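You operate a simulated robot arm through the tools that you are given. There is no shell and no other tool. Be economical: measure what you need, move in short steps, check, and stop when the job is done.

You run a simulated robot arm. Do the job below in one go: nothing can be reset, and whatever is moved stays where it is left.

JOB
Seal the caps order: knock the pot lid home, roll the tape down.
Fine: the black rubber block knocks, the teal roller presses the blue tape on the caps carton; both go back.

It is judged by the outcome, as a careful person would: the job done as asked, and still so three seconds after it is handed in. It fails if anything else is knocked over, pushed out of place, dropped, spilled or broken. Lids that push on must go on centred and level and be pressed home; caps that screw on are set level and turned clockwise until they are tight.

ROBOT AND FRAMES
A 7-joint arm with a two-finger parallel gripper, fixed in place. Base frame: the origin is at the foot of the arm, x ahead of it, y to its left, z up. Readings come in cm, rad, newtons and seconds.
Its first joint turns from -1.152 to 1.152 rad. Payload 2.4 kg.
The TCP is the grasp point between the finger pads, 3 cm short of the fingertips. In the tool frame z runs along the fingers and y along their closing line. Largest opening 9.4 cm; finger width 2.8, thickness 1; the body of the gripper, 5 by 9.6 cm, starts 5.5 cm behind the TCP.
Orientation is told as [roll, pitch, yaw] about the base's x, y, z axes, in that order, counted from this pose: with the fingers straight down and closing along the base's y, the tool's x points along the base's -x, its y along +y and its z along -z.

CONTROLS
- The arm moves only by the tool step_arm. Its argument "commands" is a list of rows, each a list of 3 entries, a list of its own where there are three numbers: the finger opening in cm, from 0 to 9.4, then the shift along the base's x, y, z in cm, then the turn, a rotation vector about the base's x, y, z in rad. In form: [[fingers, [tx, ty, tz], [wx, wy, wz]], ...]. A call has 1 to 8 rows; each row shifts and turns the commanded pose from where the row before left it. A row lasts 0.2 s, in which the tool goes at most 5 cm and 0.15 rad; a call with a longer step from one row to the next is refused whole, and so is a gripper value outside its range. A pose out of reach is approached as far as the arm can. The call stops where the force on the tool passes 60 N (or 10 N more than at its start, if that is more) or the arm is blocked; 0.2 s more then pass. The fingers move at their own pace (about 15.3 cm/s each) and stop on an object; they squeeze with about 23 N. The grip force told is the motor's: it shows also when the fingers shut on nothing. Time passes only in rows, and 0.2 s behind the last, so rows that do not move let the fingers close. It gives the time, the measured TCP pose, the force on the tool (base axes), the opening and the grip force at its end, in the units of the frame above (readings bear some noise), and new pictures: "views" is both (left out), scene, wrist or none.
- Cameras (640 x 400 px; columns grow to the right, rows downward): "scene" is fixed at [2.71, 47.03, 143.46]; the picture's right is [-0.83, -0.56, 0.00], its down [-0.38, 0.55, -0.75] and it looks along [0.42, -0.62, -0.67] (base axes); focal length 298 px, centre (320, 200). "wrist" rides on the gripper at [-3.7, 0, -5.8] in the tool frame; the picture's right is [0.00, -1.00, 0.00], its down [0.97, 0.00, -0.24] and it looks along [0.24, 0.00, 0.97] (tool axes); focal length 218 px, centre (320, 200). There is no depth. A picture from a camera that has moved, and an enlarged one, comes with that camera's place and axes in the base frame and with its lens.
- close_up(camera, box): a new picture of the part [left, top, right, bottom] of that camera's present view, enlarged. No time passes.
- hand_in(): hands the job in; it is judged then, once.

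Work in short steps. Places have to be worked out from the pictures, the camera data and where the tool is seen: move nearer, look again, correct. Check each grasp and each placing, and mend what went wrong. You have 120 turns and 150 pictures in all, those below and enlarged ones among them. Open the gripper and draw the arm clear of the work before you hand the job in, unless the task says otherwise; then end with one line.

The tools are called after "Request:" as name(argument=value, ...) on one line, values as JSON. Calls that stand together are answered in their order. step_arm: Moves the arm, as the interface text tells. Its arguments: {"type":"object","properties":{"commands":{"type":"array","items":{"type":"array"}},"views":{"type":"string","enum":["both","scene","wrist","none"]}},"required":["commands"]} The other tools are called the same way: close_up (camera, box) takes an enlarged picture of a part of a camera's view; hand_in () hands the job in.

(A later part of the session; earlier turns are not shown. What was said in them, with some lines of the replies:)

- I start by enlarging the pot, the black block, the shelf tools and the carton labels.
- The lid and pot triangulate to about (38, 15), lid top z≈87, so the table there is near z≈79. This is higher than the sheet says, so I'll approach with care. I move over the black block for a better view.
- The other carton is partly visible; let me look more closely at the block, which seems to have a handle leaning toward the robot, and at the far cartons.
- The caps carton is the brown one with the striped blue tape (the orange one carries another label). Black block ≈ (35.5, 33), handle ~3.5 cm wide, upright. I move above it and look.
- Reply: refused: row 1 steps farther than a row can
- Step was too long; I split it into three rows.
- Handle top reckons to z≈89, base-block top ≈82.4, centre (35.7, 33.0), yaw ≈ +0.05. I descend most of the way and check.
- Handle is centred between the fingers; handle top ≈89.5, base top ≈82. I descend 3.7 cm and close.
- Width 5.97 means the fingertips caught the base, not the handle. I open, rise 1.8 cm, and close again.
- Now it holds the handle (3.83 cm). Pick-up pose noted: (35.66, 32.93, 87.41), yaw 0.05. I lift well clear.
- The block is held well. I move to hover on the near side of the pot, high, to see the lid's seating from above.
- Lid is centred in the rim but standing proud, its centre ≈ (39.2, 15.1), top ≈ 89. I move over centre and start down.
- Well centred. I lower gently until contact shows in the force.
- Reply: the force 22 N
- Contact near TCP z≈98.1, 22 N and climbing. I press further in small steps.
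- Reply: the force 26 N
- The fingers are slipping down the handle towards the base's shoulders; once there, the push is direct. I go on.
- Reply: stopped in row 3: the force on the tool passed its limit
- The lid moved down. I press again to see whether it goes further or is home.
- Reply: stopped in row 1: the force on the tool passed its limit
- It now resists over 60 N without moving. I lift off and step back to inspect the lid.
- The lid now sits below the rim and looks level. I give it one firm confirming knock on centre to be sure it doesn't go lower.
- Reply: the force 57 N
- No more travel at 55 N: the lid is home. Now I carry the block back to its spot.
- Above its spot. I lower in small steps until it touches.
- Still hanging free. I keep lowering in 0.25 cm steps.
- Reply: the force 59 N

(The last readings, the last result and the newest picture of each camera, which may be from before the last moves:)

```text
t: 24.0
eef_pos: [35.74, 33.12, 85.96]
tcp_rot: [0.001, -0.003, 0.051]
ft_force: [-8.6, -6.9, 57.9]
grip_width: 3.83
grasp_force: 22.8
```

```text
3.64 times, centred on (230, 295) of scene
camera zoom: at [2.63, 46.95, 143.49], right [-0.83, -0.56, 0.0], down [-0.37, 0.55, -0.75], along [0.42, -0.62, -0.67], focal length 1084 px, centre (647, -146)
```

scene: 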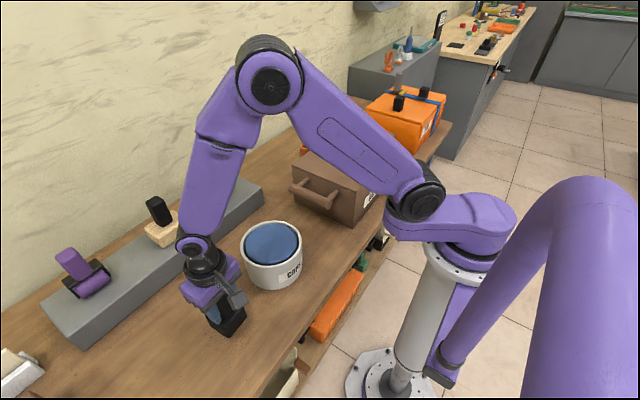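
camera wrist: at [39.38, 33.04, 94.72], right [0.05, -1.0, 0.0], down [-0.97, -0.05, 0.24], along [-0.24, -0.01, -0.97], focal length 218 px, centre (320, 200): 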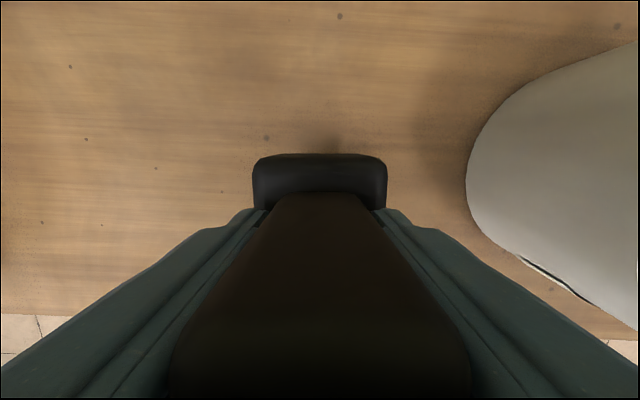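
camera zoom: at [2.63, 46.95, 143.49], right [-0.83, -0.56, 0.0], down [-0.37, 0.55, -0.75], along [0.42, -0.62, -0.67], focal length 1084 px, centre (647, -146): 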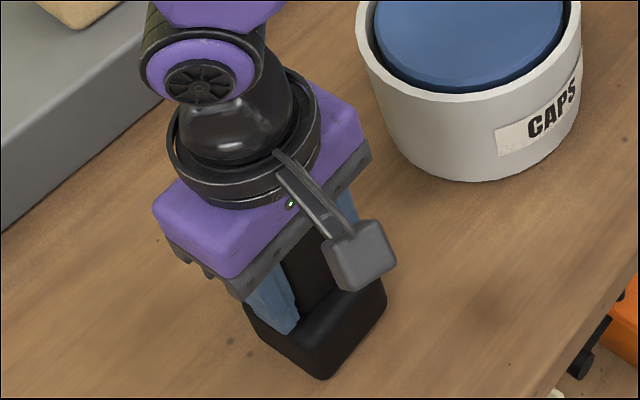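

It stands on the table. I ease off, open, and rise clear.

Request:
step_arm(commands=[[1, [0, 0, 0.25], [0, 0, 0]], [5.5, [0, 0, 0], [0, 0, 0]], [9.4, [0, 0, 0], [0, 0, 0]], [9.4, [0, 0, 0], [0, 0, 0]], [9.4, [0, 0, 3], [0, 0, 0]], [9.4, [0, 0, 4.5], [0, 0, 0]], [9.4, [0, 0, 4.5], [0, 0, 0]], [9.4, [0, 0, 4], [0, 0, 0]]])

Request:
close_up(camera="scene", box=[180, 200, 340, 350])

```text
t: 25.8
eef_pos: [35.54, 32.93, 102.03]
tcp_rot: [-0.001, -0.001, 0.05]
ft_force: [-0.1, 1.2, -0.9]
grip_width: 9.4
grasp_force: 0.1
camera wrist: at [39.21, 33.12, 107.86], right [0.05, -1.0, 0.0], down [-0.97, -0.05, 0.24], along [-0.24, -0.01, -0.97], focal length 218 px, centre (320, 200)
```

scene: 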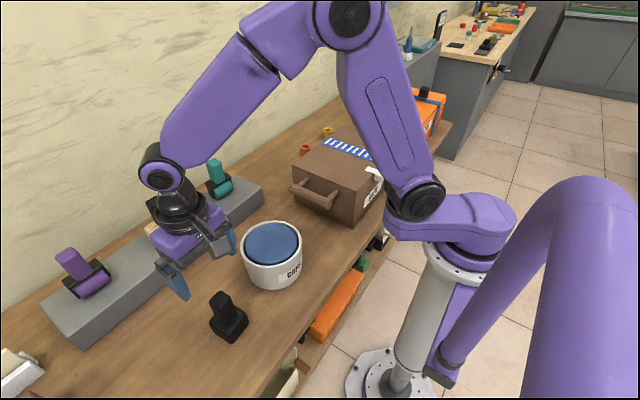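
wrist: 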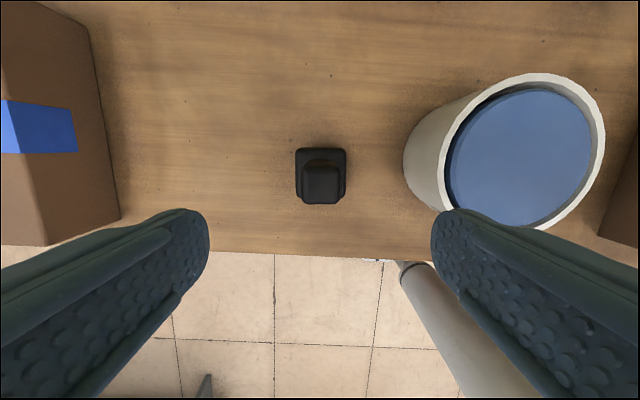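

```text
2.67 times, centred on (260, 275) of scene
camera zoom: at [2.71, 47.03, 143.46], right [-0.83, -0.56, 0.0], down [-0.38, 0.55, -0.75], along [0.42, -0.62, -0.67], focal length 795 px, centre (480, 0)
```

zoom: 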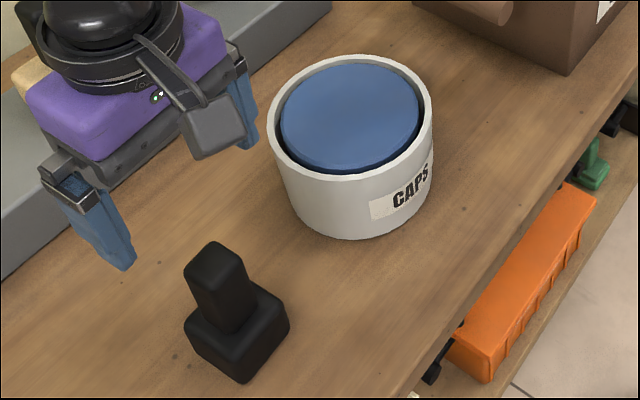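

Block is back in place and lid level below the rim. Now to the teal roller, roughly at (64, 8) on the shelf; I move toward it staying high.

Request:
step_arm(commands=[[9.4, [2.5, -3.5, 1], [0, 0, -0.05]], [9.4, [2.5, -3.5, 1], [0, 0, 0]], [9.4, [2.5, -3.5, 1], [0, 0, 0]], [9.4, [2.5, -3.5, 1], [0, 0, 0]], [9.4, [2.5, -3.5, 1], [0, 0, 0]], [9.4, [2.5, -3.5, 1], [0, 0, 0]], [9.4, [2.5, -3.5, 0], [0, 0, 0]], [9.4, [0, 0, 0], [0, 0, 0]]])

```text
t: 27.6
eef_pos: [53.37, 8.52, 108.0]
tcp_rot: [-0.001, -0.001, 0.001]
ft_force: [0.0, -0.8, 0.3]
grip_width: 9.4
grasp_force: 0.1
camera wrist: at [56.89, 8.46, 113.8], right [0.0, -1.0, 0.0], down [-0.97, 0.0, 0.24], along [-0.24, 0.0, -0.97], focal length 218 px, centre (320, 200)
```

scene: 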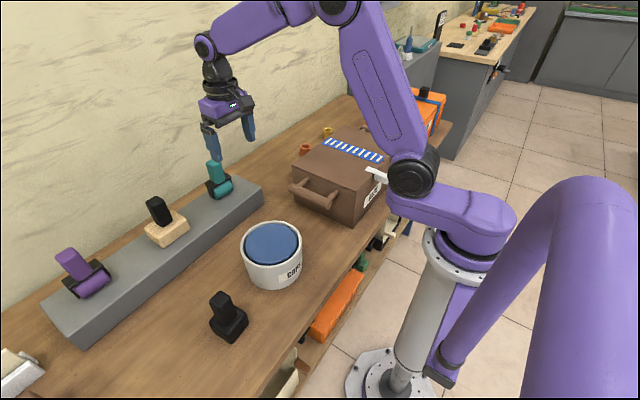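
wrist: 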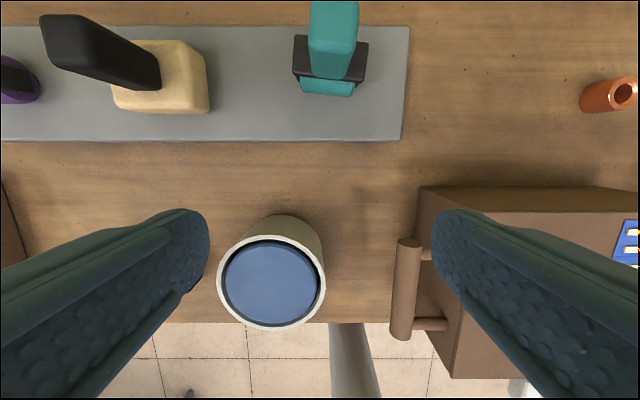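

The teal roller is straight ahead at x≈64. I try reaching further out over it.

Request:
step_arm(commands=[[9.4, [4, -0.3, 0], [0, 0, 0]], [9.4, [4, -0.3, 0], [0, 0, 0]], [9.4, [2.5, 0, 0], [0, 0, 0]], [9.4, [0, 0, 0], [0, 0, 0]]])

Request:
close_up(camera="wrist", box=[260, 80, 400, 200])

```text
t: 28.6
eef_pos: [63.72, 7.86, 107.96]
tcp_rot: [0.001, -0.001, 0.001]
ft_force: [0.3, 1.4, 0.5]
grip_width: 9.4
grasp_force: 0.1
camera wrist: at [67.36, 7.78, 113.8], right [0.0, -1.0, 0.0], down [-0.97, 0.0, 0.24], along [-0.24, 0.0, -0.97], focal length 218 px, centre (320, 200)
```

scene: 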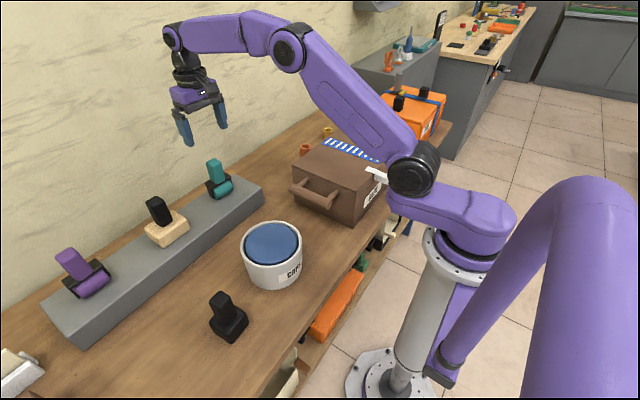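
wrist: 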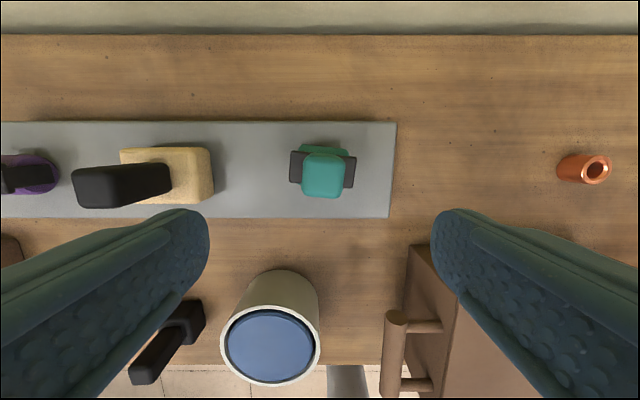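

```text
3.33 times, centred on (330, 140) of wrist
camera zoom: at [67.36, 7.78, 113.8], right [0.0, -1.0, 0.0], down [-0.97, 0.0, 0.24], along [-0.24, 0.0, -0.97], focal length 728 px, centre (287, 400)
```

zoom: 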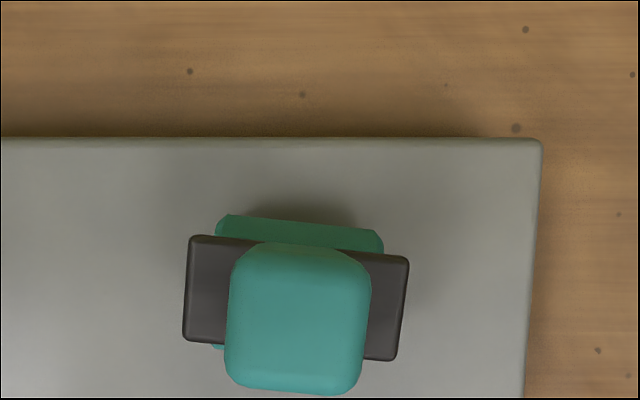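

Reach is fine. Handle ≈ (64.8, 7.5), top z≈94, yaw ≈ −0.1. I turn, centre, and descend part-way to look.

Request:
step_arm(commands=[[9.4, [0.55, -0.2, -3], [0, 0, -0.1]], [9.4, [0.5, -0.15, -3.5], [0, 0, 0]], [9.4, [0, 0, -3.5], [0, 0, 0]], [9.4, [0, 0, 0], [0, 0, 0]]])

Request:
close_up(camera="scene", box=[170, 110, 270, 210])

```text
t: 29.6
eef_pos: [64.79, 7.39, 97.84]
tcp_rot: [-0.001, -0.001, -0.1]
ft_force: [0.3, -0.2, 1.2]
grip_width: 9.4
grasp_force: 0.1
camera wrist: at [68.39, 7.06, 103.66], right [-0.1, -1.0, 0.0], down [-0.97, 0.1, 0.24], along [-0.24, 0.02, -0.97], focal length 218 px, centre (320, 200)
```

scene: 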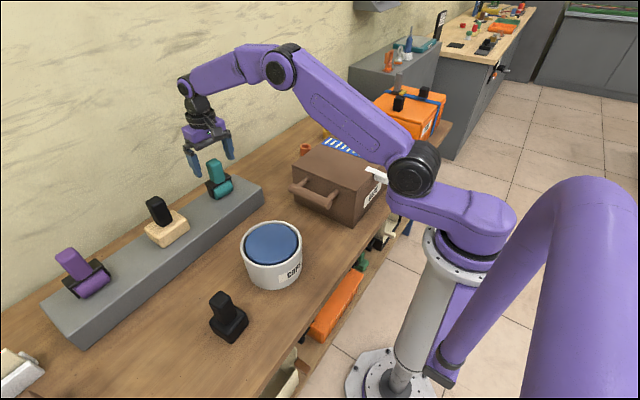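
wrist: 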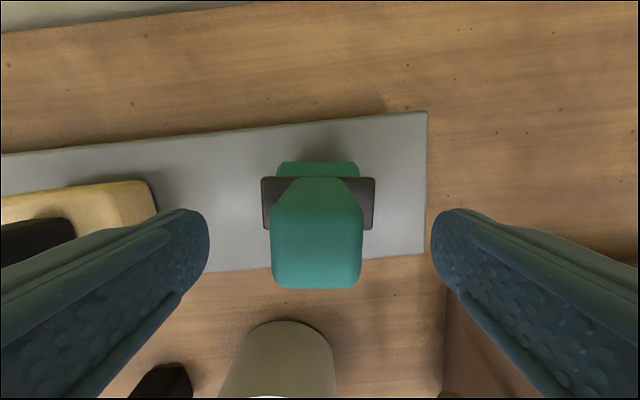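

```text
4.00 times, centred on (220, 160) of scene
camera zoom: at [2.71, 47.03, 143.46], right [-0.83, -0.56, 0.0], down [-0.38, 0.55, -0.75], along [0.42, -0.62, -0.67], focal length 1192 px, centre (720, 360)
```

zoom: 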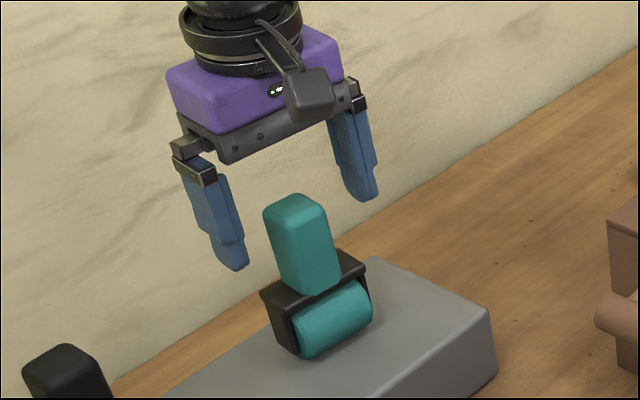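

Handle top ≈95.3 and frame top ≈87.3, well aligned. I descend to TCP z≈91.3 and grip.

Request:
step_arm(commands=[[9.4, [-0.4, 0.1, -3], [0, 0, 0]], [9.4, [0, 0, -2.5], [0, 0, 0]], [9.4, [0, 0, -1], [0, 0, 0]], [9.4, [0, 0, 0], [0, 0, 0]], [1, [0, 0, 0], [0, 0, 0]], [1, [0, 0, 0], [0, 0, 0]], [1, [0, 0, 0], [0, 0, 0]]], views="wrist")

Request:
close_up(camera="scene", box=[170, 110, 270, 210])

```text
t: 31.2
eef_pos: [64.52, 7.61, 91.52]
tcp_rot: [-0.001, -0.001, -0.098]
ft_force: [0.9, 0.3, 1.0]
grip_width: 6.94
grasp_force: 23.3
camera wrist: at [68.08, 7.18, 97.27], right [-0.1, -1.0, 0.0], down [-0.97, 0.1, 0.24], along [-0.24, 0.02, -0.97], focal length 218 px, centre (320, 200)
```

wrist: 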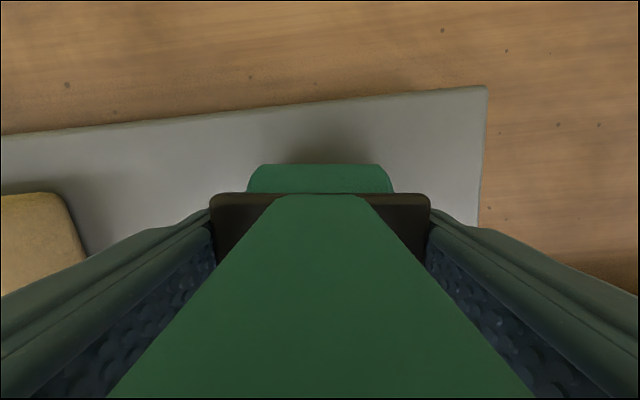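

```text
4.00 times, centred on (220, 160) of scene
camera zoom: at [2.71, 47.03, 143.46], right [-0.83, -0.56, 0.0], down [-0.38, 0.55, -0.75], along [0.42, -0.62, -0.67], focal length 1192 px, centre (720, 360)
```

zoom: 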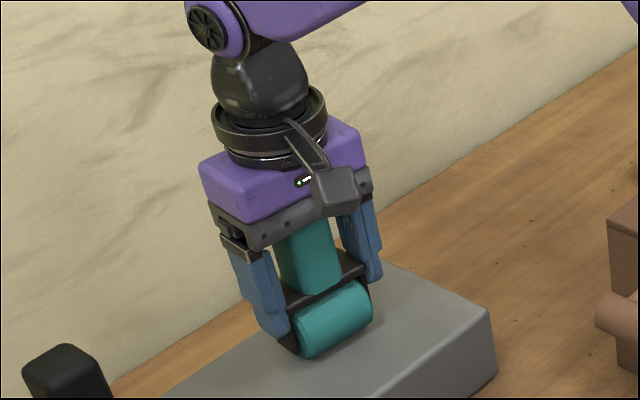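

The tips caught the frame (6.94). I open, rise 1.9 cm, and grip the handle.

Request:
step_arm(commands=[[9.4, [0, 0, 0], [0, 0, 0]], [9.4, [0, 0, 0], [0, 0, 0]], [9.4, [0, 0, 1.9], [0, 0, 0]], [9.4, [0, 0, 0], [0, 0, 0]], [1, [0, 0, 0], [0, 0, 0]], [1, [0, 0, 0], [0, 0, 0]], [1, [0, 0, 0], [0, 0, 0]]], views="wrist")

Request:
close_up(camera="scene", box=[170, 110, 270, 210])

```text
t: 32.8
eef_pos: [64.43, 7.65, 93.5]
tcp_rot: [-0.002, -0.002, -0.099]
ft_force: [0.5, 0.3, 0.8]
grip_width: 3.82
grasp_force: 22.2
camera wrist: at [68.09, 7.16, 99.22], right [-0.1, -1.0, 0.0], down [-0.97, 0.1, 0.24], along [-0.24, 0.02, -0.97], focal length 218 px, centre (320, 200)
```

wrist: 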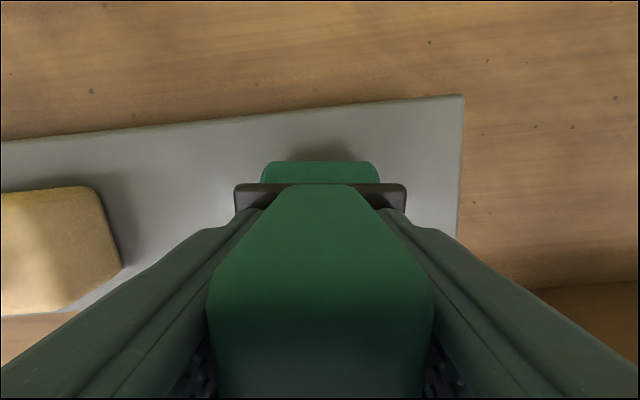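

```text
4.00 times, centred on (220, 160) of scene
camera zoom: at [2.71, 47.03, 143.46], right [-0.83, -0.56, 0.0], down [-0.38, 0.55, -0.75], along [0.42, -0.62, -0.67], focal length 1192 px, centre (720, 360)
```

zoom: 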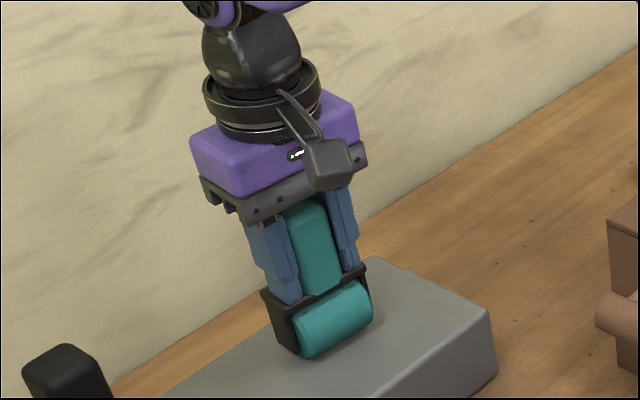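

Handle gripped (3.82); shelf pose noted: (64.43, 7.65, 93.5), yaw −0.1. I lift well clear.

Request:
step_arm(commands=[[1, [0, 0, 1], [0, 0, 0]], [1, [0, 0, 3], [0, 0, 0]], [1, [0, 0, 4.5], [0, 0, 0]], [1, [0, 0, 4.5], [0, 0, 0]], [1, [-1.5, -2, 3], [0, 0, 0]], [1, [-3, -3.5, 0], [0, 0, 0]], [1, [-3, -3.5, 0], [0, 0, 0]], [1, [0, 0, 0], [0, 0, 0]]])

Request:
close_up(camera="scene", box=[160, 60, 420, 240])

```text
t: 34.6
eef_pos: [56.88, -1.37, 109.38]
tcp_rot: [0.001, -0.003, -0.098]
ft_force: [0.2, 0.2, -2.8]
grip_width: 3.82
grasp_force: 23.3
camera wrist: at [60.49, -1.81, 115.22], right [-0.1, -1.0, 0.0], down [-0.97, 0.1, 0.24], along [-0.24, 0.02, -0.97], focal length 218 px, centre (320, 200)
```

scene: 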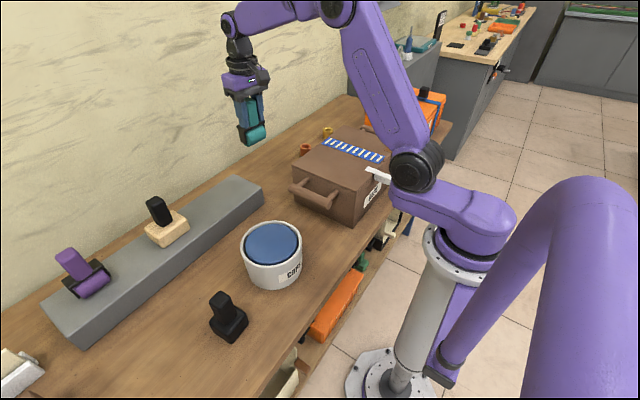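
wrist: 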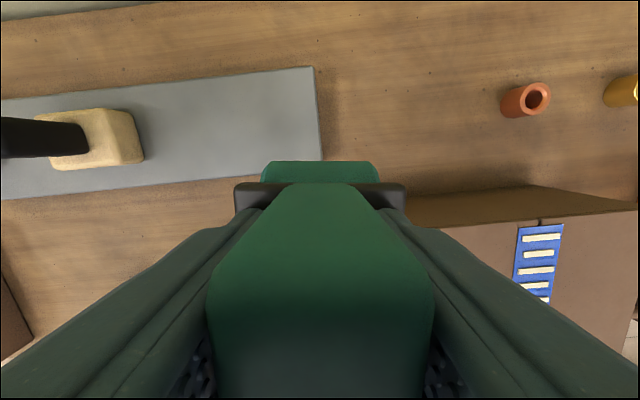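

```text
2.22 times, centred on (290, 150) of scene
camera zoom: at [2.72, 47.02, 143.46], right [-0.83, -0.56, 0.0], down [-0.38, 0.55, -0.75], along [0.42, -0.62, -0.67], focal length 662 px, centre (387, 311)
```

zoom: 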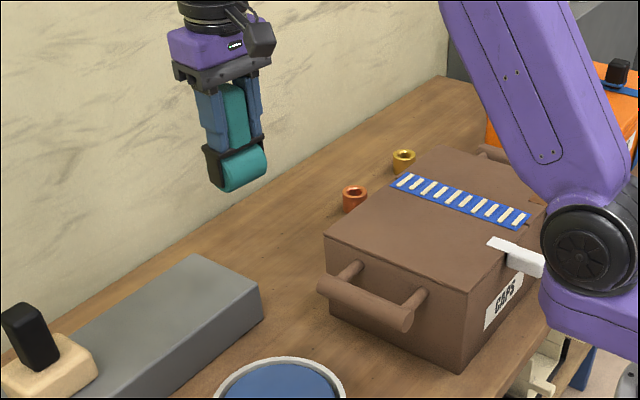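

Now across to the near end of the tape, staying high, straightening the yaw.

Request:
step_arm(commands=[[1, [-3.2, -2.9, 0], [0, 0, 0.05]], [1, [-3.2, -2.9, 0], [0, 0, 0.05]], [1, [-3.2, -2.9, 0], [0, 0, 0]], [1, [-3.2, -2.9, 0], [0, 0, 0]], [1, [-3.2, -2.9, 0], [0, 0, 0]], [1, [-3.2, -2.9, 0], [0, 0, 0]], [1, [-3.2, -2.9, 0], [0, 0, 0]], [1, [-3.2, -2.9, 0], [0, 0, 0]]])

Request:
close_up(camera="wrist", box=[200, 0, 440, 180])

```text
t: 36.4
eef_pos: [31.19, -24.59, 109.45]
tcp_rot: [0.001, -0.002, 0.003]
ft_force: [-0.5, -0.5, -2.4]
grip_width: 3.83
grasp_force: 23.6
camera wrist: at [34.9, -24.6, 115.22], right [0.0, -1.0, 0.0], down [-0.97, 0.0, 0.24], along [-0.24, 0.0, -0.97], focal length 218 px, centre (320, 200)
```

scene: 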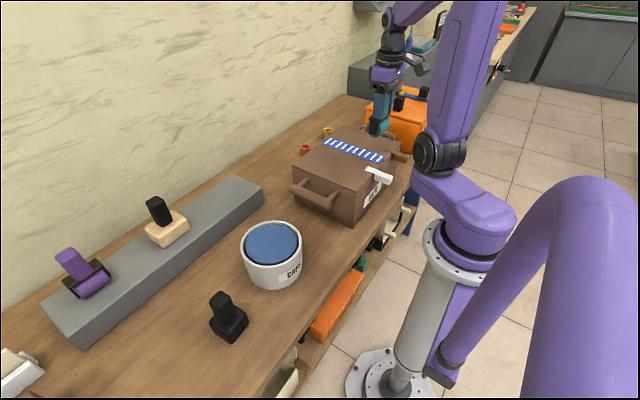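
wrist: 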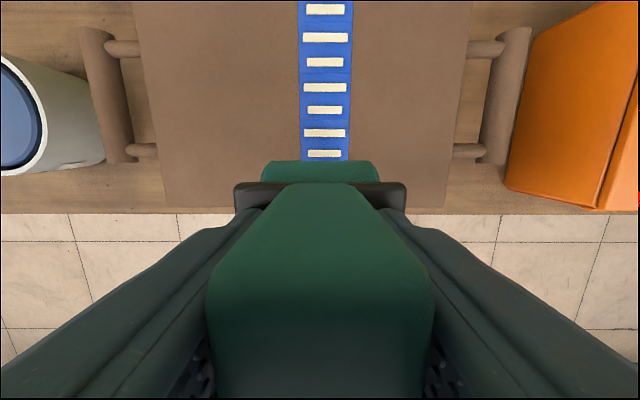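

```text
2.22 times, centred on (320, 90) of wrist
camera zoom: at [34.9, -24.6, 115.22], right [0.0, -1.0, 0.0], down [-0.97, 0.0, 0.24], along [-0.24, 0.0, -0.97], focal length 485 px, centre (320, 444)
```

zoom: 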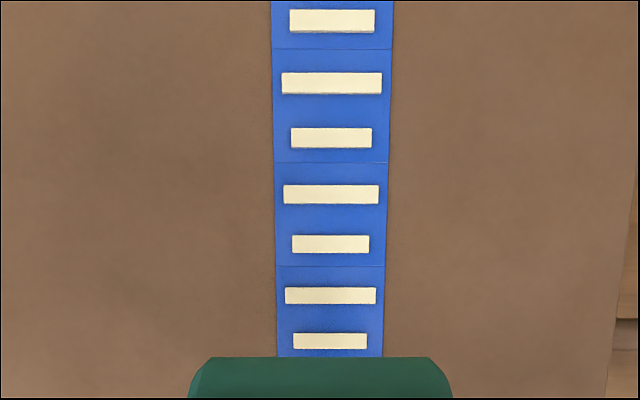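

The tape runs along x from ≈28.8 to ≈49.3 at y≈−25, carton top z≈93. I check its near end in the scene view.

Request:
close_up(camera="scene", box=[310, 110, 420, 220])

```text
3.64 times, centred on (365, 165) of scene
camera zoom: at [2.71, 47.03, 143.46], right [-0.83, -0.56, 0.0], down [-0.38, 0.55, -0.75], along [0.42, -0.62, -0.67], focal length 1084 px, centre (156, 327)
```

zoom: 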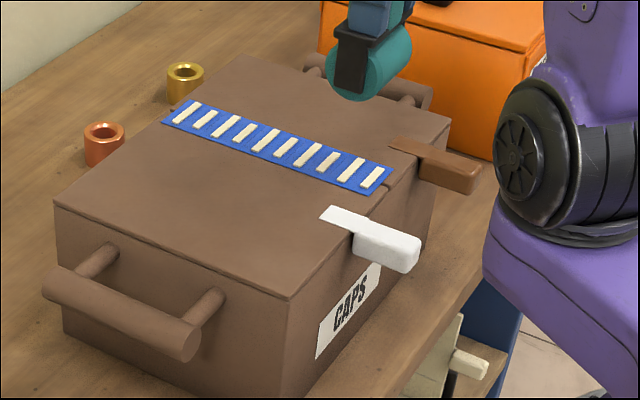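

The tape lies between two side tabs (y≈−19 and −31), clear of the roller. I position over the near end and descend slowly for contact.

Request:
step_arm(commands=[[1, [0, -0.45, 0], [0, 0, 0]], [1, [0, 0, -3], [0, 0, 0]], [1, [0, 0, -2.5], [0, 0, 0]], [1, [0, 0, -1], [0, 0, 0]], [1, [0, 0, 0], [0, 0, 0]]], views="wrist")

Request:
close_up(camera="scene", box=[310, 110, 420, 220])

```text
t: 37.6
eef_pos: [31.29, -25.02, 102.9]
tcp_rot: [0.001, -0.001, 0.001]
ft_force: [-0.7, -0.6, -3.0]
grip_width: 3.82
grasp_force: 22.5
camera wrist: at [34.97, -25.12, 108.68], right [0.0, -1.0, 0.0], down [-0.97, 0.0, 0.24], along [-0.24, 0.0, -0.97], focal length 218 px, centre (320, 200)
```

wrist: 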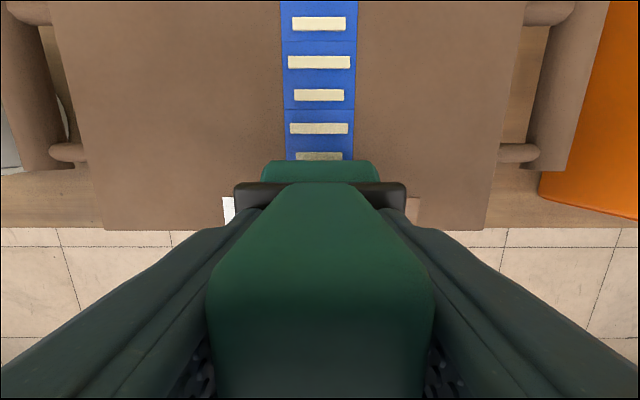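

```text
3.64 times, centred on (365, 165) of scene
camera zoom: at [2.72, 47.02, 143.46], right [-0.83, -0.56, 0.0], down [-0.38, 0.55, -0.75], along [0.42, -0.62, -0.67], focal length 1084 px, centre (156, 327)
```

zoom: 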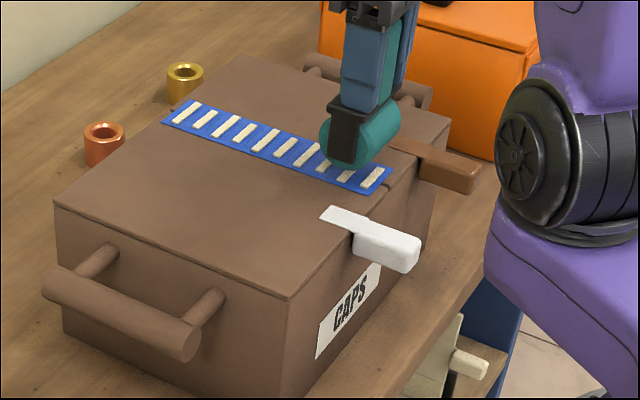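

Lateral alignment is good; tape end is right by the carton edge (x≈28.8). I shift to x≈29.7 and lower for contact.

Request:
step_arm(commands=[[1, [-1.5, 0, 0], [0, 0, 0]], [1, [0, 0, -0.8], [0, 0, 0]], [1, [0, 0, -0.6], [0, 0, 0]], [1, [0, 0, 0], [0, 0, 0]]], views="none")

Request:
step_arm(commands=[[1, [0, 0, -0.3], [0, 0, 0]], [1, [0, 0, -0.3], [0, 0, 0]], [1, [0, 0, 0], [0, 0, 0]]], views="none")

Request:
close_up(camera="scene", box=[310, 110, 420, 220])

```text
t: 38.6
eef_pos: [29.86, -25.15, 101.47]
tcp_rot: [0.001, -0.002, 0.002]
ft_force: [-0.6, -0.5, -1.8]
grip_width: 3.83
grasp_force: 22.3
```

```text
t: 39.4
eef_pos: [29.86, -25.04, 100.97]
tcp_rot: [-0.001, -0.004, 0.003]
ft_force: [-2.1, 3.4, 21.0]
grip_width: 3.84
grasp_force: 23.1
```

```text
3.64 times, centred on (365, 165) of scene
camera zoom: at [2.69, 47.05, 143.45], right [-0.83, -0.56, 0.0], down [-0.38, 0.55, -0.75], along [0.42, -0.62, -0.67], focal length 1084 px, centre (156, 327)
```

zoom: 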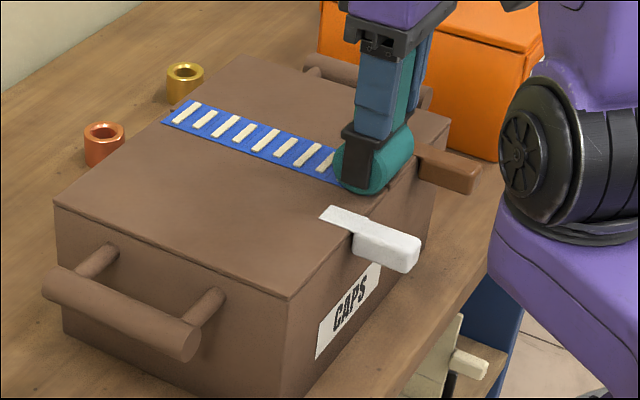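

Contact at 21 N. I roll back a touch to cover the end, then forward along the tape, watching the force.

Request:
step_arm(commands=[[1, [-0.5, 0, 0], [0, 0, 0]], [1, [0.6, 0, 0], [0, 0, 0]], [1, [0.8, 0, 0], [0, 0, 0]], [1, [0.8, 0, 0], [0, 0, 0]], [1, [0.8, 0, 0], [0, 0, 0]], [1, [0.8, 0, 0], [0, 0, 0]]], views="wrist")

Request:
close_up(camera="scene", box=[310, 110, 420, 220])

```text
t: 40.8
eef_pos: [33.15, -24.93, 100.86]
tcp_rot: [0.0, -0.003, 0.002]
ft_force: [-5.9, -1.1, 14.0]
grip_width: 3.82
grasp_force: 22.9
camera wrist: at [36.77, -25.06, 106.72], right [0.0, -1.0, 0.0], down [-0.97, 0.0, 0.24], along [-0.24, 0.0, -0.97], focal length 218 px, centre (320, 200)
```

wrist: 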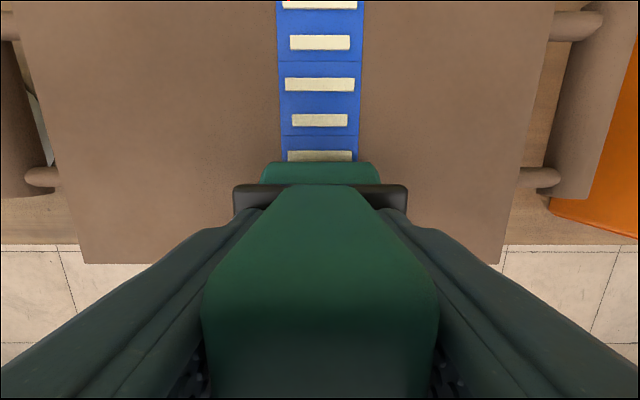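

```text
3.64 times, centred on (365, 165) of scene
camera zoom: at [2.68, 47.03, 143.45], right [-0.83, -0.56, 0.0], down [-0.38, 0.55, -0.75], along [0.42, -0.62, -0.67], focal length 1084 px, centre (156, 327)
```

zoom: 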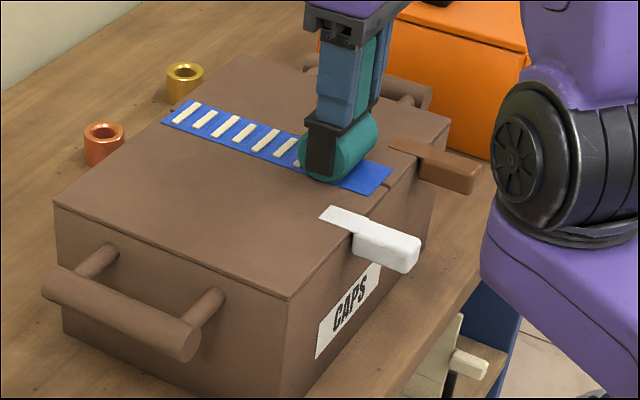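

The stripes vanish where rolled – the tape is pressed flat there. I continue with a slight extra press.

Request:
step_arm(commands=[[1, [0.8, 0, -0.05], [0, 0, 0]], [1, [0.8, 0, 0], [0, 0, 0]], [1, [0.8, 0, -0.03], [0, 0, 0]], [1, [0.8, 0, 0], [0, 0, 0]], [1, [0.8, 0, -0.03], [0, 0, 0]], [1, [0.8, 0, 0], [0, 0, 0]], [1, [0.8, 0, 0], [0, 0, 0]], [1, [0.8, 0, 0], [0, 0, 0]]], views="none")

Request:
close_up(camera="scene", box=[310, 110, 420, 220])

```text
t: 42.6
eef_pos: [39.44, -25.08, 100.89]
tcp_rot: [-0.001, 0.001, 0.001]
ft_force: [-6.1, 0.0, 14.9]
grip_width: 3.81
grasp_force: 23.2
```

```text
3.64 times, centred on (365, 165) of scene
camera zoom: at [2.68, 47.04, 143.45], right [-0.83, -0.56, 0.0], down [-0.37, 0.55, -0.75], along [0.42, -0.62, -0.67], focal length 1084 px, centre (156, 327)
```

zoom: 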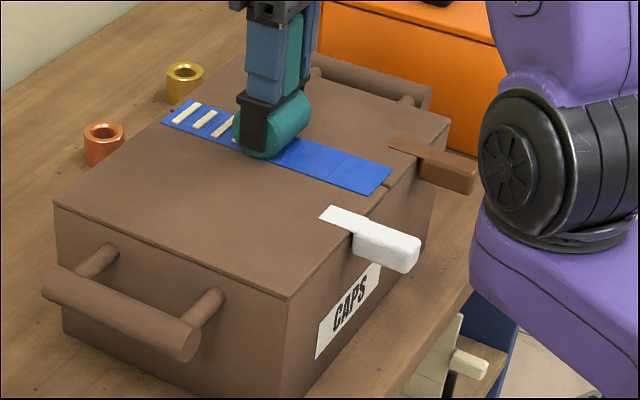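

Working well; I roll on to near the far end.

Request:
step_arm(commands=[[1, [0.8, 0, -0.04], [0, 0, 0]], [1, [0.8, 0, 0], [0, 0, 0]], [1, [0.8, 0, -0.03], [0, 0, 0]], [1, [0.8, 0, 0], [0, 0, 0]], [1, [0.8, 0, -0.03], [0, 0, 0]], [1, [0.8, 0, 0], [0, 0, 0]], [1, [0.8, 0, 0], [0, 0, 0]], [1, [0.8, 0, 0], [0, 0, 0]]], views="wrist")

Request:
close_up(camera="scene", box=[310, 110, 420, 220])

```text
t: 44.4
eef_pos: [45.87, -24.98, 100.79]
tcp_rot: [0.002, 0.0, 0.001]
ft_force: [-4.7, -0.9, 12.2]
grip_width: 3.83
grasp_force: 22.9
camera wrist: at [49.6, -25.11, 106.46], right [0.0, -1.0, 0.0], down [-0.97, 0.0, 0.24], along [-0.24, 0.0, -0.97], focal length 218 px, centre (320, 200)
```

wrist: 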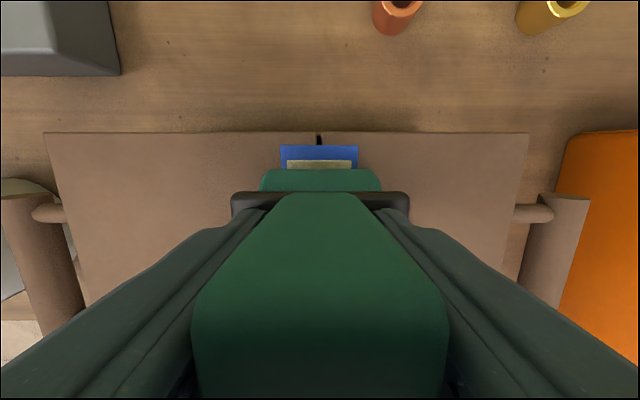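

```text
3.64 times, centred on (365, 165) of scene
camera zoom: at [2.68, 47.03, 143.45], right [-0.83, -0.56, 0.0], down [-0.38, 0.55, -0.75], along [0.42, -0.62, -0.67], focal length 1084 px, centre (156, 327)
```

zoom: 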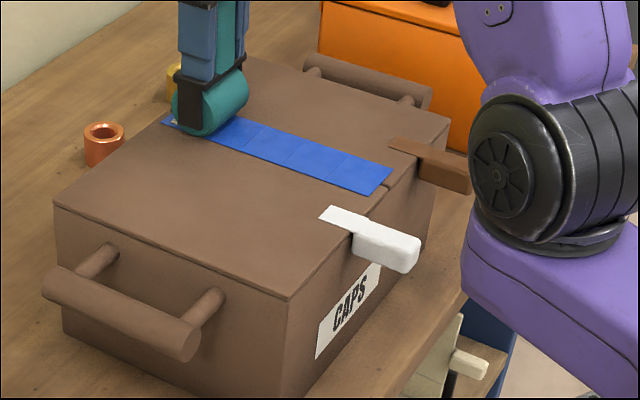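

One stripe remains; tape ends at x≈49.5, carton edge ≈50.6. I roll 3.4 cm more, then back a little.

Request:
step_arm(commands=[[1, [0.8, 0, -0.05], [0, 0, 0]], [1, [0.8, 0, -0.03], [0, 0, 0]], [1, [0.7, 0, 0], [0, 0, 0]], [1, [0.6, 0, 0], [0, 0, 0]], [1, [0.6, 0, 0], [0, 0, 0]], [1, [-0.6, 0, 0], [0, 0, 0]], [1, [-0.8, 0, 0], [0, 0, 0]], [1, [-0.8, 0, 0], [0, 0, 0]]], views="none")

Request:
step_arm(commands=[[1, [0, 0, 1], [0, 0, 0]], [1, [0, 0, 4], [0, 0, 0]], [1, [0, 0, 4], [0, 0, 0]], [1, [0, 0, 0], [0, 0, 0]]])

Request:
close_up(camera="scene", box=[310, 110, 420, 220])

Request:
close_up(camera="wrist", box=[240, 100, 400, 200])

```text
t: 46.2
eef_pos: [47.43, -24.94, 100.79]
tcp_rot: [-0.001, -0.002, 0.001]
ft_force: [3.9, 0.9, 6.6]
grip_width: 3.85
grasp_force: 22.9
```

```text
t: 47.2
eef_pos: [47.31, -24.97, 109.48]
tcp_rot: [0.0, 0.0, 0.002]
ft_force: [0.2, -0.5, -1.8]
grip_width: 3.81
grasp_force: 23.4
camera wrist: at [51.01, -24.96, 115.41], right [0.0, -1.0, 0.0], down [-0.97, 0.0, 0.24], along [-0.24, 0.0, -0.97], focal length 218 px, centre (320, 200)
```

scene: 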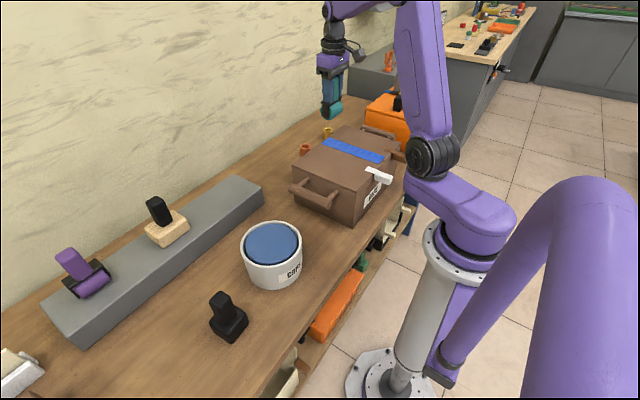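
wrist: 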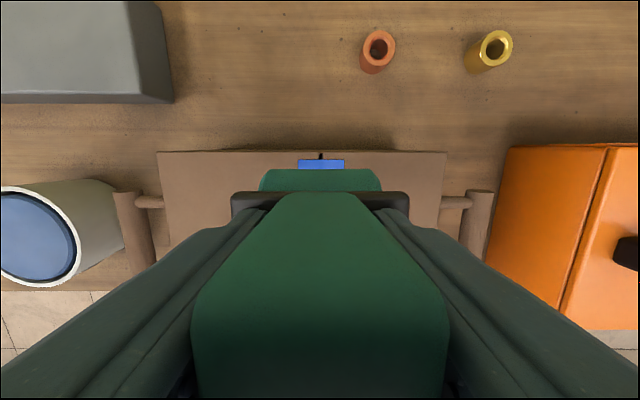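

```text
3.64 times, centred on (365, 165) of scene
camera zoom: at [2.72, 47.02, 143.46], right [-0.83, -0.56, 0.0], down [-0.38, 0.55, -0.75], along [0.42, -0.62, -0.67], focal length 1084 px, centre (156, 327)
```

zoom: 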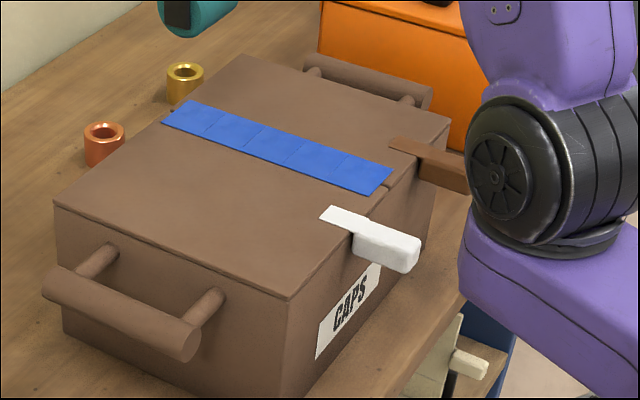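

```text
4.00 times, centred on (320, 150) of wrist
camera zoom: at [51.01, -24.96, 115.41], right [0.0, -1.0, 0.0], down [-0.97, 0.0, 0.24], along [-0.24, 0.0, -0.97], focal length 873 px, centre (320, 400)
```

zoom: 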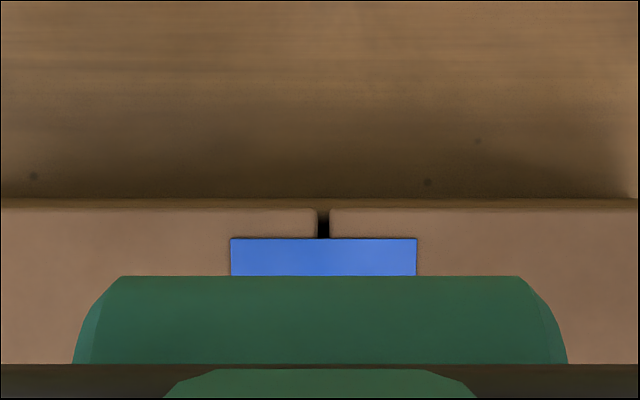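

All stripes are gone; the tape is down along its whole length. I carry the roller back above its shelf spot.

Request:
step_arm(commands=[[1, [2.14, 4.08, 0], [0, 0, -0.05]], [1, [2.14, 4.08, 0], [0, 0, -0.05]], [1, [2.14, 4.08, 0], [0, 0, 0]], [1, [2.14, 4.08, 0], [0, 0, 0]], [1, [2.14, 4.08, 0], [0, 0, 0]], [1, [2.14, 4.08, 0], [0, 0, 0]], [1, [2.14, 4.08, 0], [0, 0, 0]], [1, [2.14, 4.08, 0], [0, 0, 0]]], views="none")

Request:
step_arm(commands=[[1, [0, 0, -4], [0, 0, 0]], [1, [0, 0, -4.5], [0, 0, 0]], [1, [0, 0, -4.5], [0, 0, 0]], [1, [0, 0, -1.5], [0, 0, 0]], [1, [0, 0, 0], [0, 0, 0]]], views="wrist")

Request:
close_up(camera="scene", box=[170, 110, 270, 210])

```text
t: 49.0
eef_pos: [64.38, 7.51, 109.55]
tcp_rot: [0.0, 0.001, -0.101]
ft_force: [-0.7, -0.8, -2.1]
grip_width: 3.84
grasp_force: 23.3
```

```text
t: 50.2
eef_pos: [64.35, 7.64, 95.2]
tcp_rot: [0.0, -0.003, -0.1]
ft_force: [0.7, 0.3, -1.5]
grip_width: 3.82
grasp_force: 23.2
camera wrist: at [67.97, 7.16, 100.88], right [-0.1, -1.0, 0.0], down [-0.97, 0.1, 0.24], along [-0.24, 0.02, -0.97], focal length 218 px, centre (320, 200)
```

wrist: 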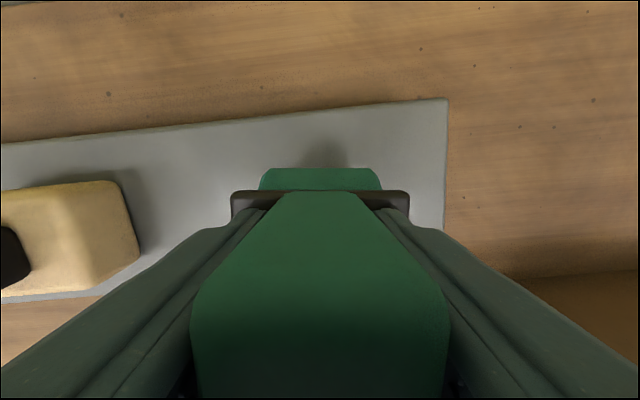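

```text
4.00 times, centred on (220, 160) of scene
camera zoom: at [2.72, 47.03, 143.46], right [-0.83, -0.56, 0.0], down [-0.38, 0.55, -0.75], along [0.42, -0.62, -0.67], focal length 1192 px, centre (720, 360)
```

zoom: 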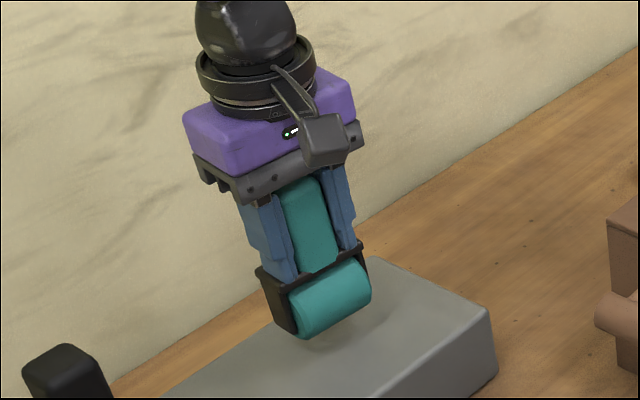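

Lowering gently to the shelf in small steps.

Request:
step_arm(commands=[[1, [0, 0, -0.8], [0, 0, 0]], [1, [0, 0, -0.6], [0, 0, 0]], [1, [0, 0, -0.3], [0, 0, 0]], [1, [0, 0, 0], [0, 0, 0]]], views="none")

Request:
step_arm(commands=[[1, [0, 0, -0.2], [0, 0, 0]], [1, [0, 0, 0], [0, 0, 0]]], views="none")

Request:
step_arm(commands=[[1, [0, 0, -0.15], [0, 0, 0]], [1, [0, 0, 0], [0, 0, 0]]], views="none")

Request:
close_up(camera="scene", box=[170, 110, 270, 210])

```text
t: 51.2
eef_pos: [64.27, 7.67, 93.39]
tcp_rot: [-0.001, -0.001, -0.101]
ft_force: [0.4, 0.6, -2.3]
grip_width: 3.81
grasp_force: 22.9
```

```text
t: 51.8
eef_pos: [64.3, 7.6, 93.27]
tcp_rot: [-0.001, 0.002, -0.1]
ft_force: [-0.5, -0.4, -1.3]
grip_width: 3.8
grasp_force: 22.8
```

```text
t: 52.4
eef_pos: [64.29, 7.62, 93.16]
tcp_rot: [0.001, 0.0, -0.099]
ft_force: [-0.4, 0.3, -2.3]
grip_width: 3.82
grasp_force: 22.9
```

```text
4.00 times, centred on (220, 160) of scene
camera zoom: at [2.72, 47.03, 143.46], right [-0.83, -0.56, 0.0], down [-0.38, 0.55, -0.75], along [0.42, -0.62, -0.67], focal length 1192 px, centre (720, 360)
```

zoom: 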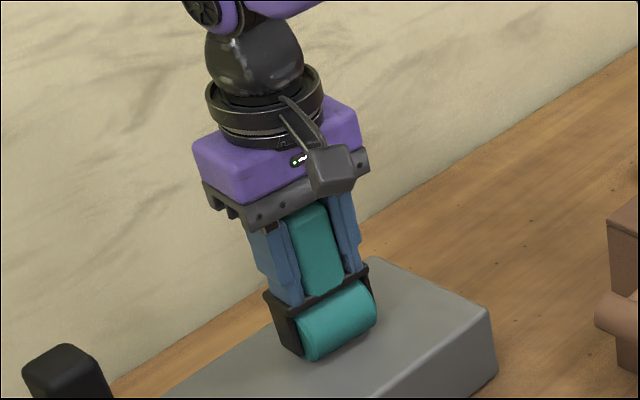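

Request:
step_arm(commands=[[1, [0, 0, -0.15], [0, 0, 0]], [1, [0, 0, 0], [0, 0, 0]]], views="none")

Request:
step_arm(commands=[[1, [0, 0, -0.15], [0, 0, 0]], [1, [0, 0, 0], [0, 0, 0]]], views="none")

```text
t: 53.0
eef_pos: [64.35, 7.75, 93.02]
tcp_rot: [0.0, -0.004, -0.099]
ft_force: [-3.9, -1.4, 11.9]
grip_width: 3.85
grasp_force: 23.1
```

```text
t: 53.6
eef_pos: [64.35, 7.66, 92.79]
tcp_rot: [0.002, -0.005, -0.099]
ft_force: [-2.5, -0.6, 19.7]
grip_width: 3.82
grasp_force: 22.4
```

The roller is standing on the shelf. I ease off, open, rise and look.

Request:
step_arm(commands=[[1, [0, 0, 0.15], [0, 0, 0]], [5.5, [0, 0, 0], [0, 0, 0]], [9.4, [0, 0, 0], [0, 0, 0]], [9.4, [0, 0, 0], [0, 0, 0]], [9.4, [0, 0, 3], [0, 0, 0]], [9.4, [0, 0, 4.5], [0, 0, 0]], [9.4, [0, 0, 4.5], [0, 0, 0]], [9.4, [0, 0, 4.5], [0, 0, 0]]])

Request:
close_up(camera="scene", box=[40, 140, 270, 320])

```text
t: 55.4
eef_pos: [64.25, 7.69, 109.43]
tcp_rot: [0.001, -0.001, -0.098]
ft_force: [-0.9, 0.3, 0.7]
grip_width: 9.4
grasp_force: 0.1
camera wrist: at [67.9, 7.13, 115.19], right [-0.1, -1.0, 0.0], down [-0.97, 0.1, 0.24], along [-0.24, 0.02, -0.97], focal length 218 px, centre (320, 200)
```

scene: 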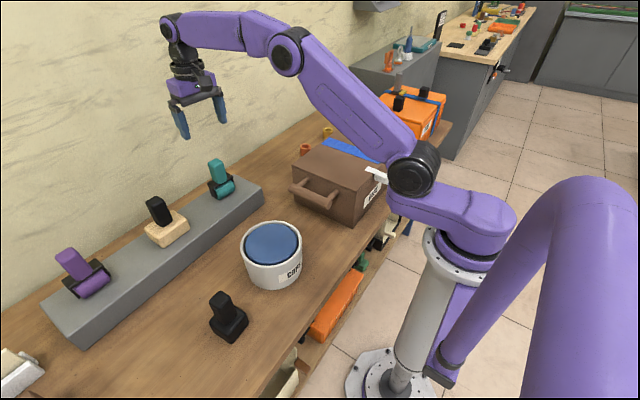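
wrist: 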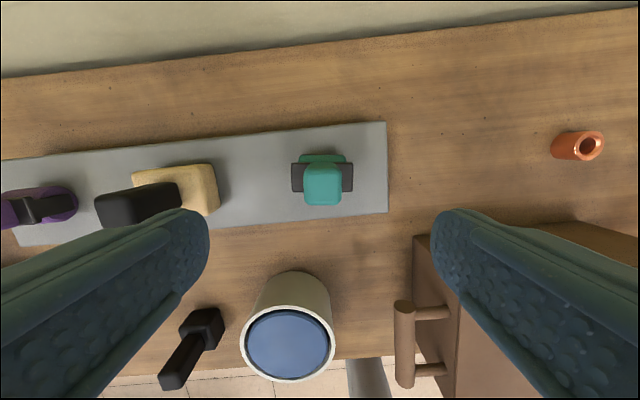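

```text
2.22 times, centred on (155, 230) of scene
camera zoom: at [2.71, 47.03, 143.46], right [-0.83, -0.56, 0.0], down [-0.38, 0.55, -0.75], along [0.42, -0.62, -0.67], focal length 662 px, centre (687, 133)
```

zoom: 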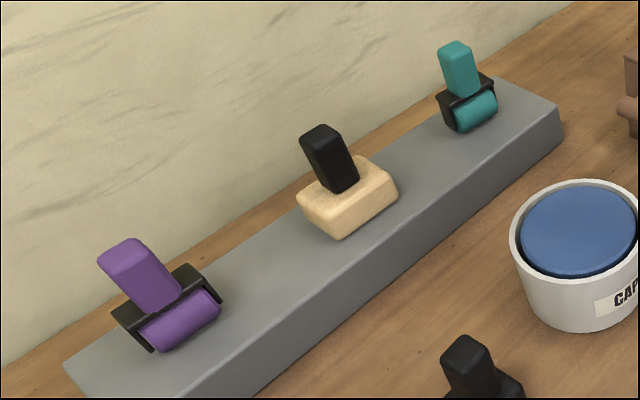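

Roller is back on the shelf, upright within about half a centimetre. I draw the arm back toward its start pose and do a last check of lid and tape.

Request:
step_arm(commands=[[9.4, [-3, 1.2, 1.5], [0, 0, 0.05]], [9.4, [-3, 1.2, 1.5], [0, 0, 0.05]], [9.4, [-3, 1.2, 1.5], [0, 0, 0]], [9.4, [-3, 1.2, 1.5], [0, 0, 0]], [9.4, [-3, 1.2, 1.5], [0, 0, 0]], [9.4, [-3, 1.2, 1], [0, 0, 0]], [9.4, [0, 0, 0], [0, 0, 0]]])

Request:
close_up(camera="scene", box=[220, 110, 420, 300])

Request:
close_up(camera="wrist", box=[200, 100, 440, 280])

```text
t: 57.0
eef_pos: [46.37, 14.96, 117.93]
tcp_rot: [0.0, 0.0, 0.002]
ft_force: [-0.5, 0.5, -0.8]
grip_width: 9.41
grasp_force: 0.0
camera wrist: at [49.95, 14.82, 123.75], right [0.0, -1.0, 0.0], down [-0.97, 0.0, 0.24], along [-0.24, 0.0, -0.97], focal length 218 px, centre (320, 200)
```

scene: 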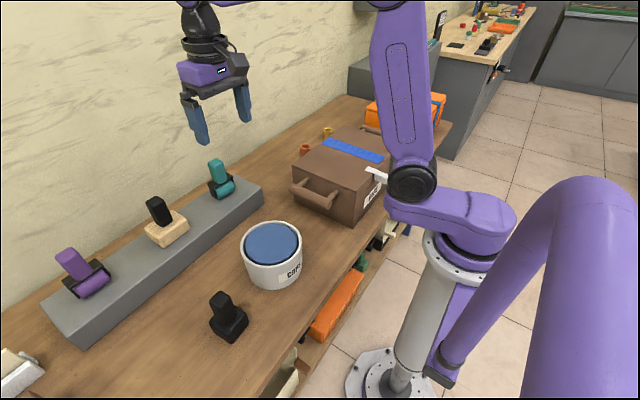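
wrist: 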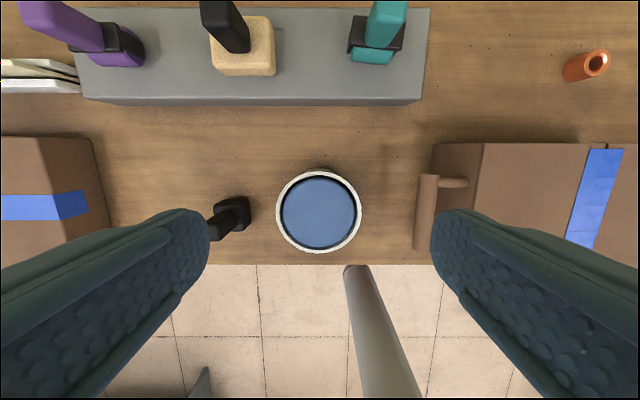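

```text
2.11 times, centred on (320, 205) of scene
camera zoom: at [2.71, 47.03, 143.46], right [-0.83, -0.56, 0.0], down [-0.38, 0.55, -0.75], along [0.42, -0.62, -0.67], focal length 628 px, centre (320, 190)
```

zoom: 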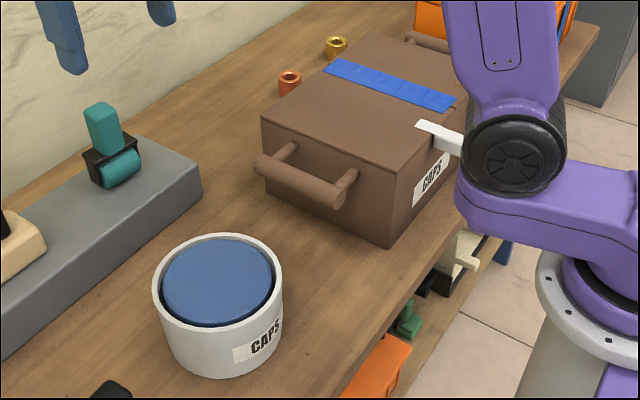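

```text
2.22 times, centred on (320, 190) of wrist
camera zoom: at [49.95, 14.82, 123.75], right [0.0, -1.0, 0.0], down [-0.97, 0.0, 0.24], along [-0.24, 0.0, -0.97], focal length 485 px, centre (320, 222)
```

zoom: 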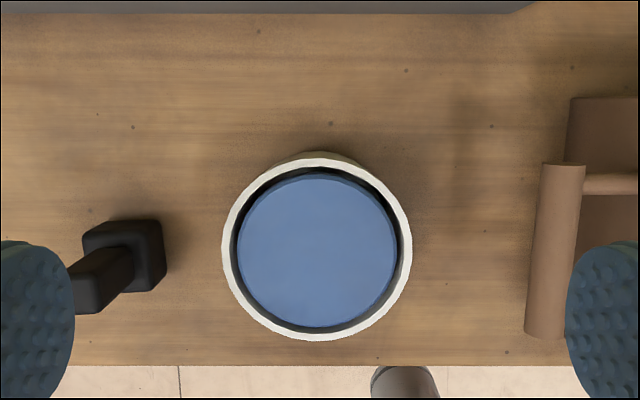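

The lid is centred, level and home, the tape is fully pressed, both tools are back, and the arm is clear with the gripper open. I hand in.

Request:
hand_in()

```text
The job is handed in.
```

The caps order is sealed: the pot lid is knocked home, level and below the rim, and the blue tape on the caps carton is rolled down along its full length. The black block is back in its place and the teal roller is back on the shelf, about half a centimetre off its original spot.
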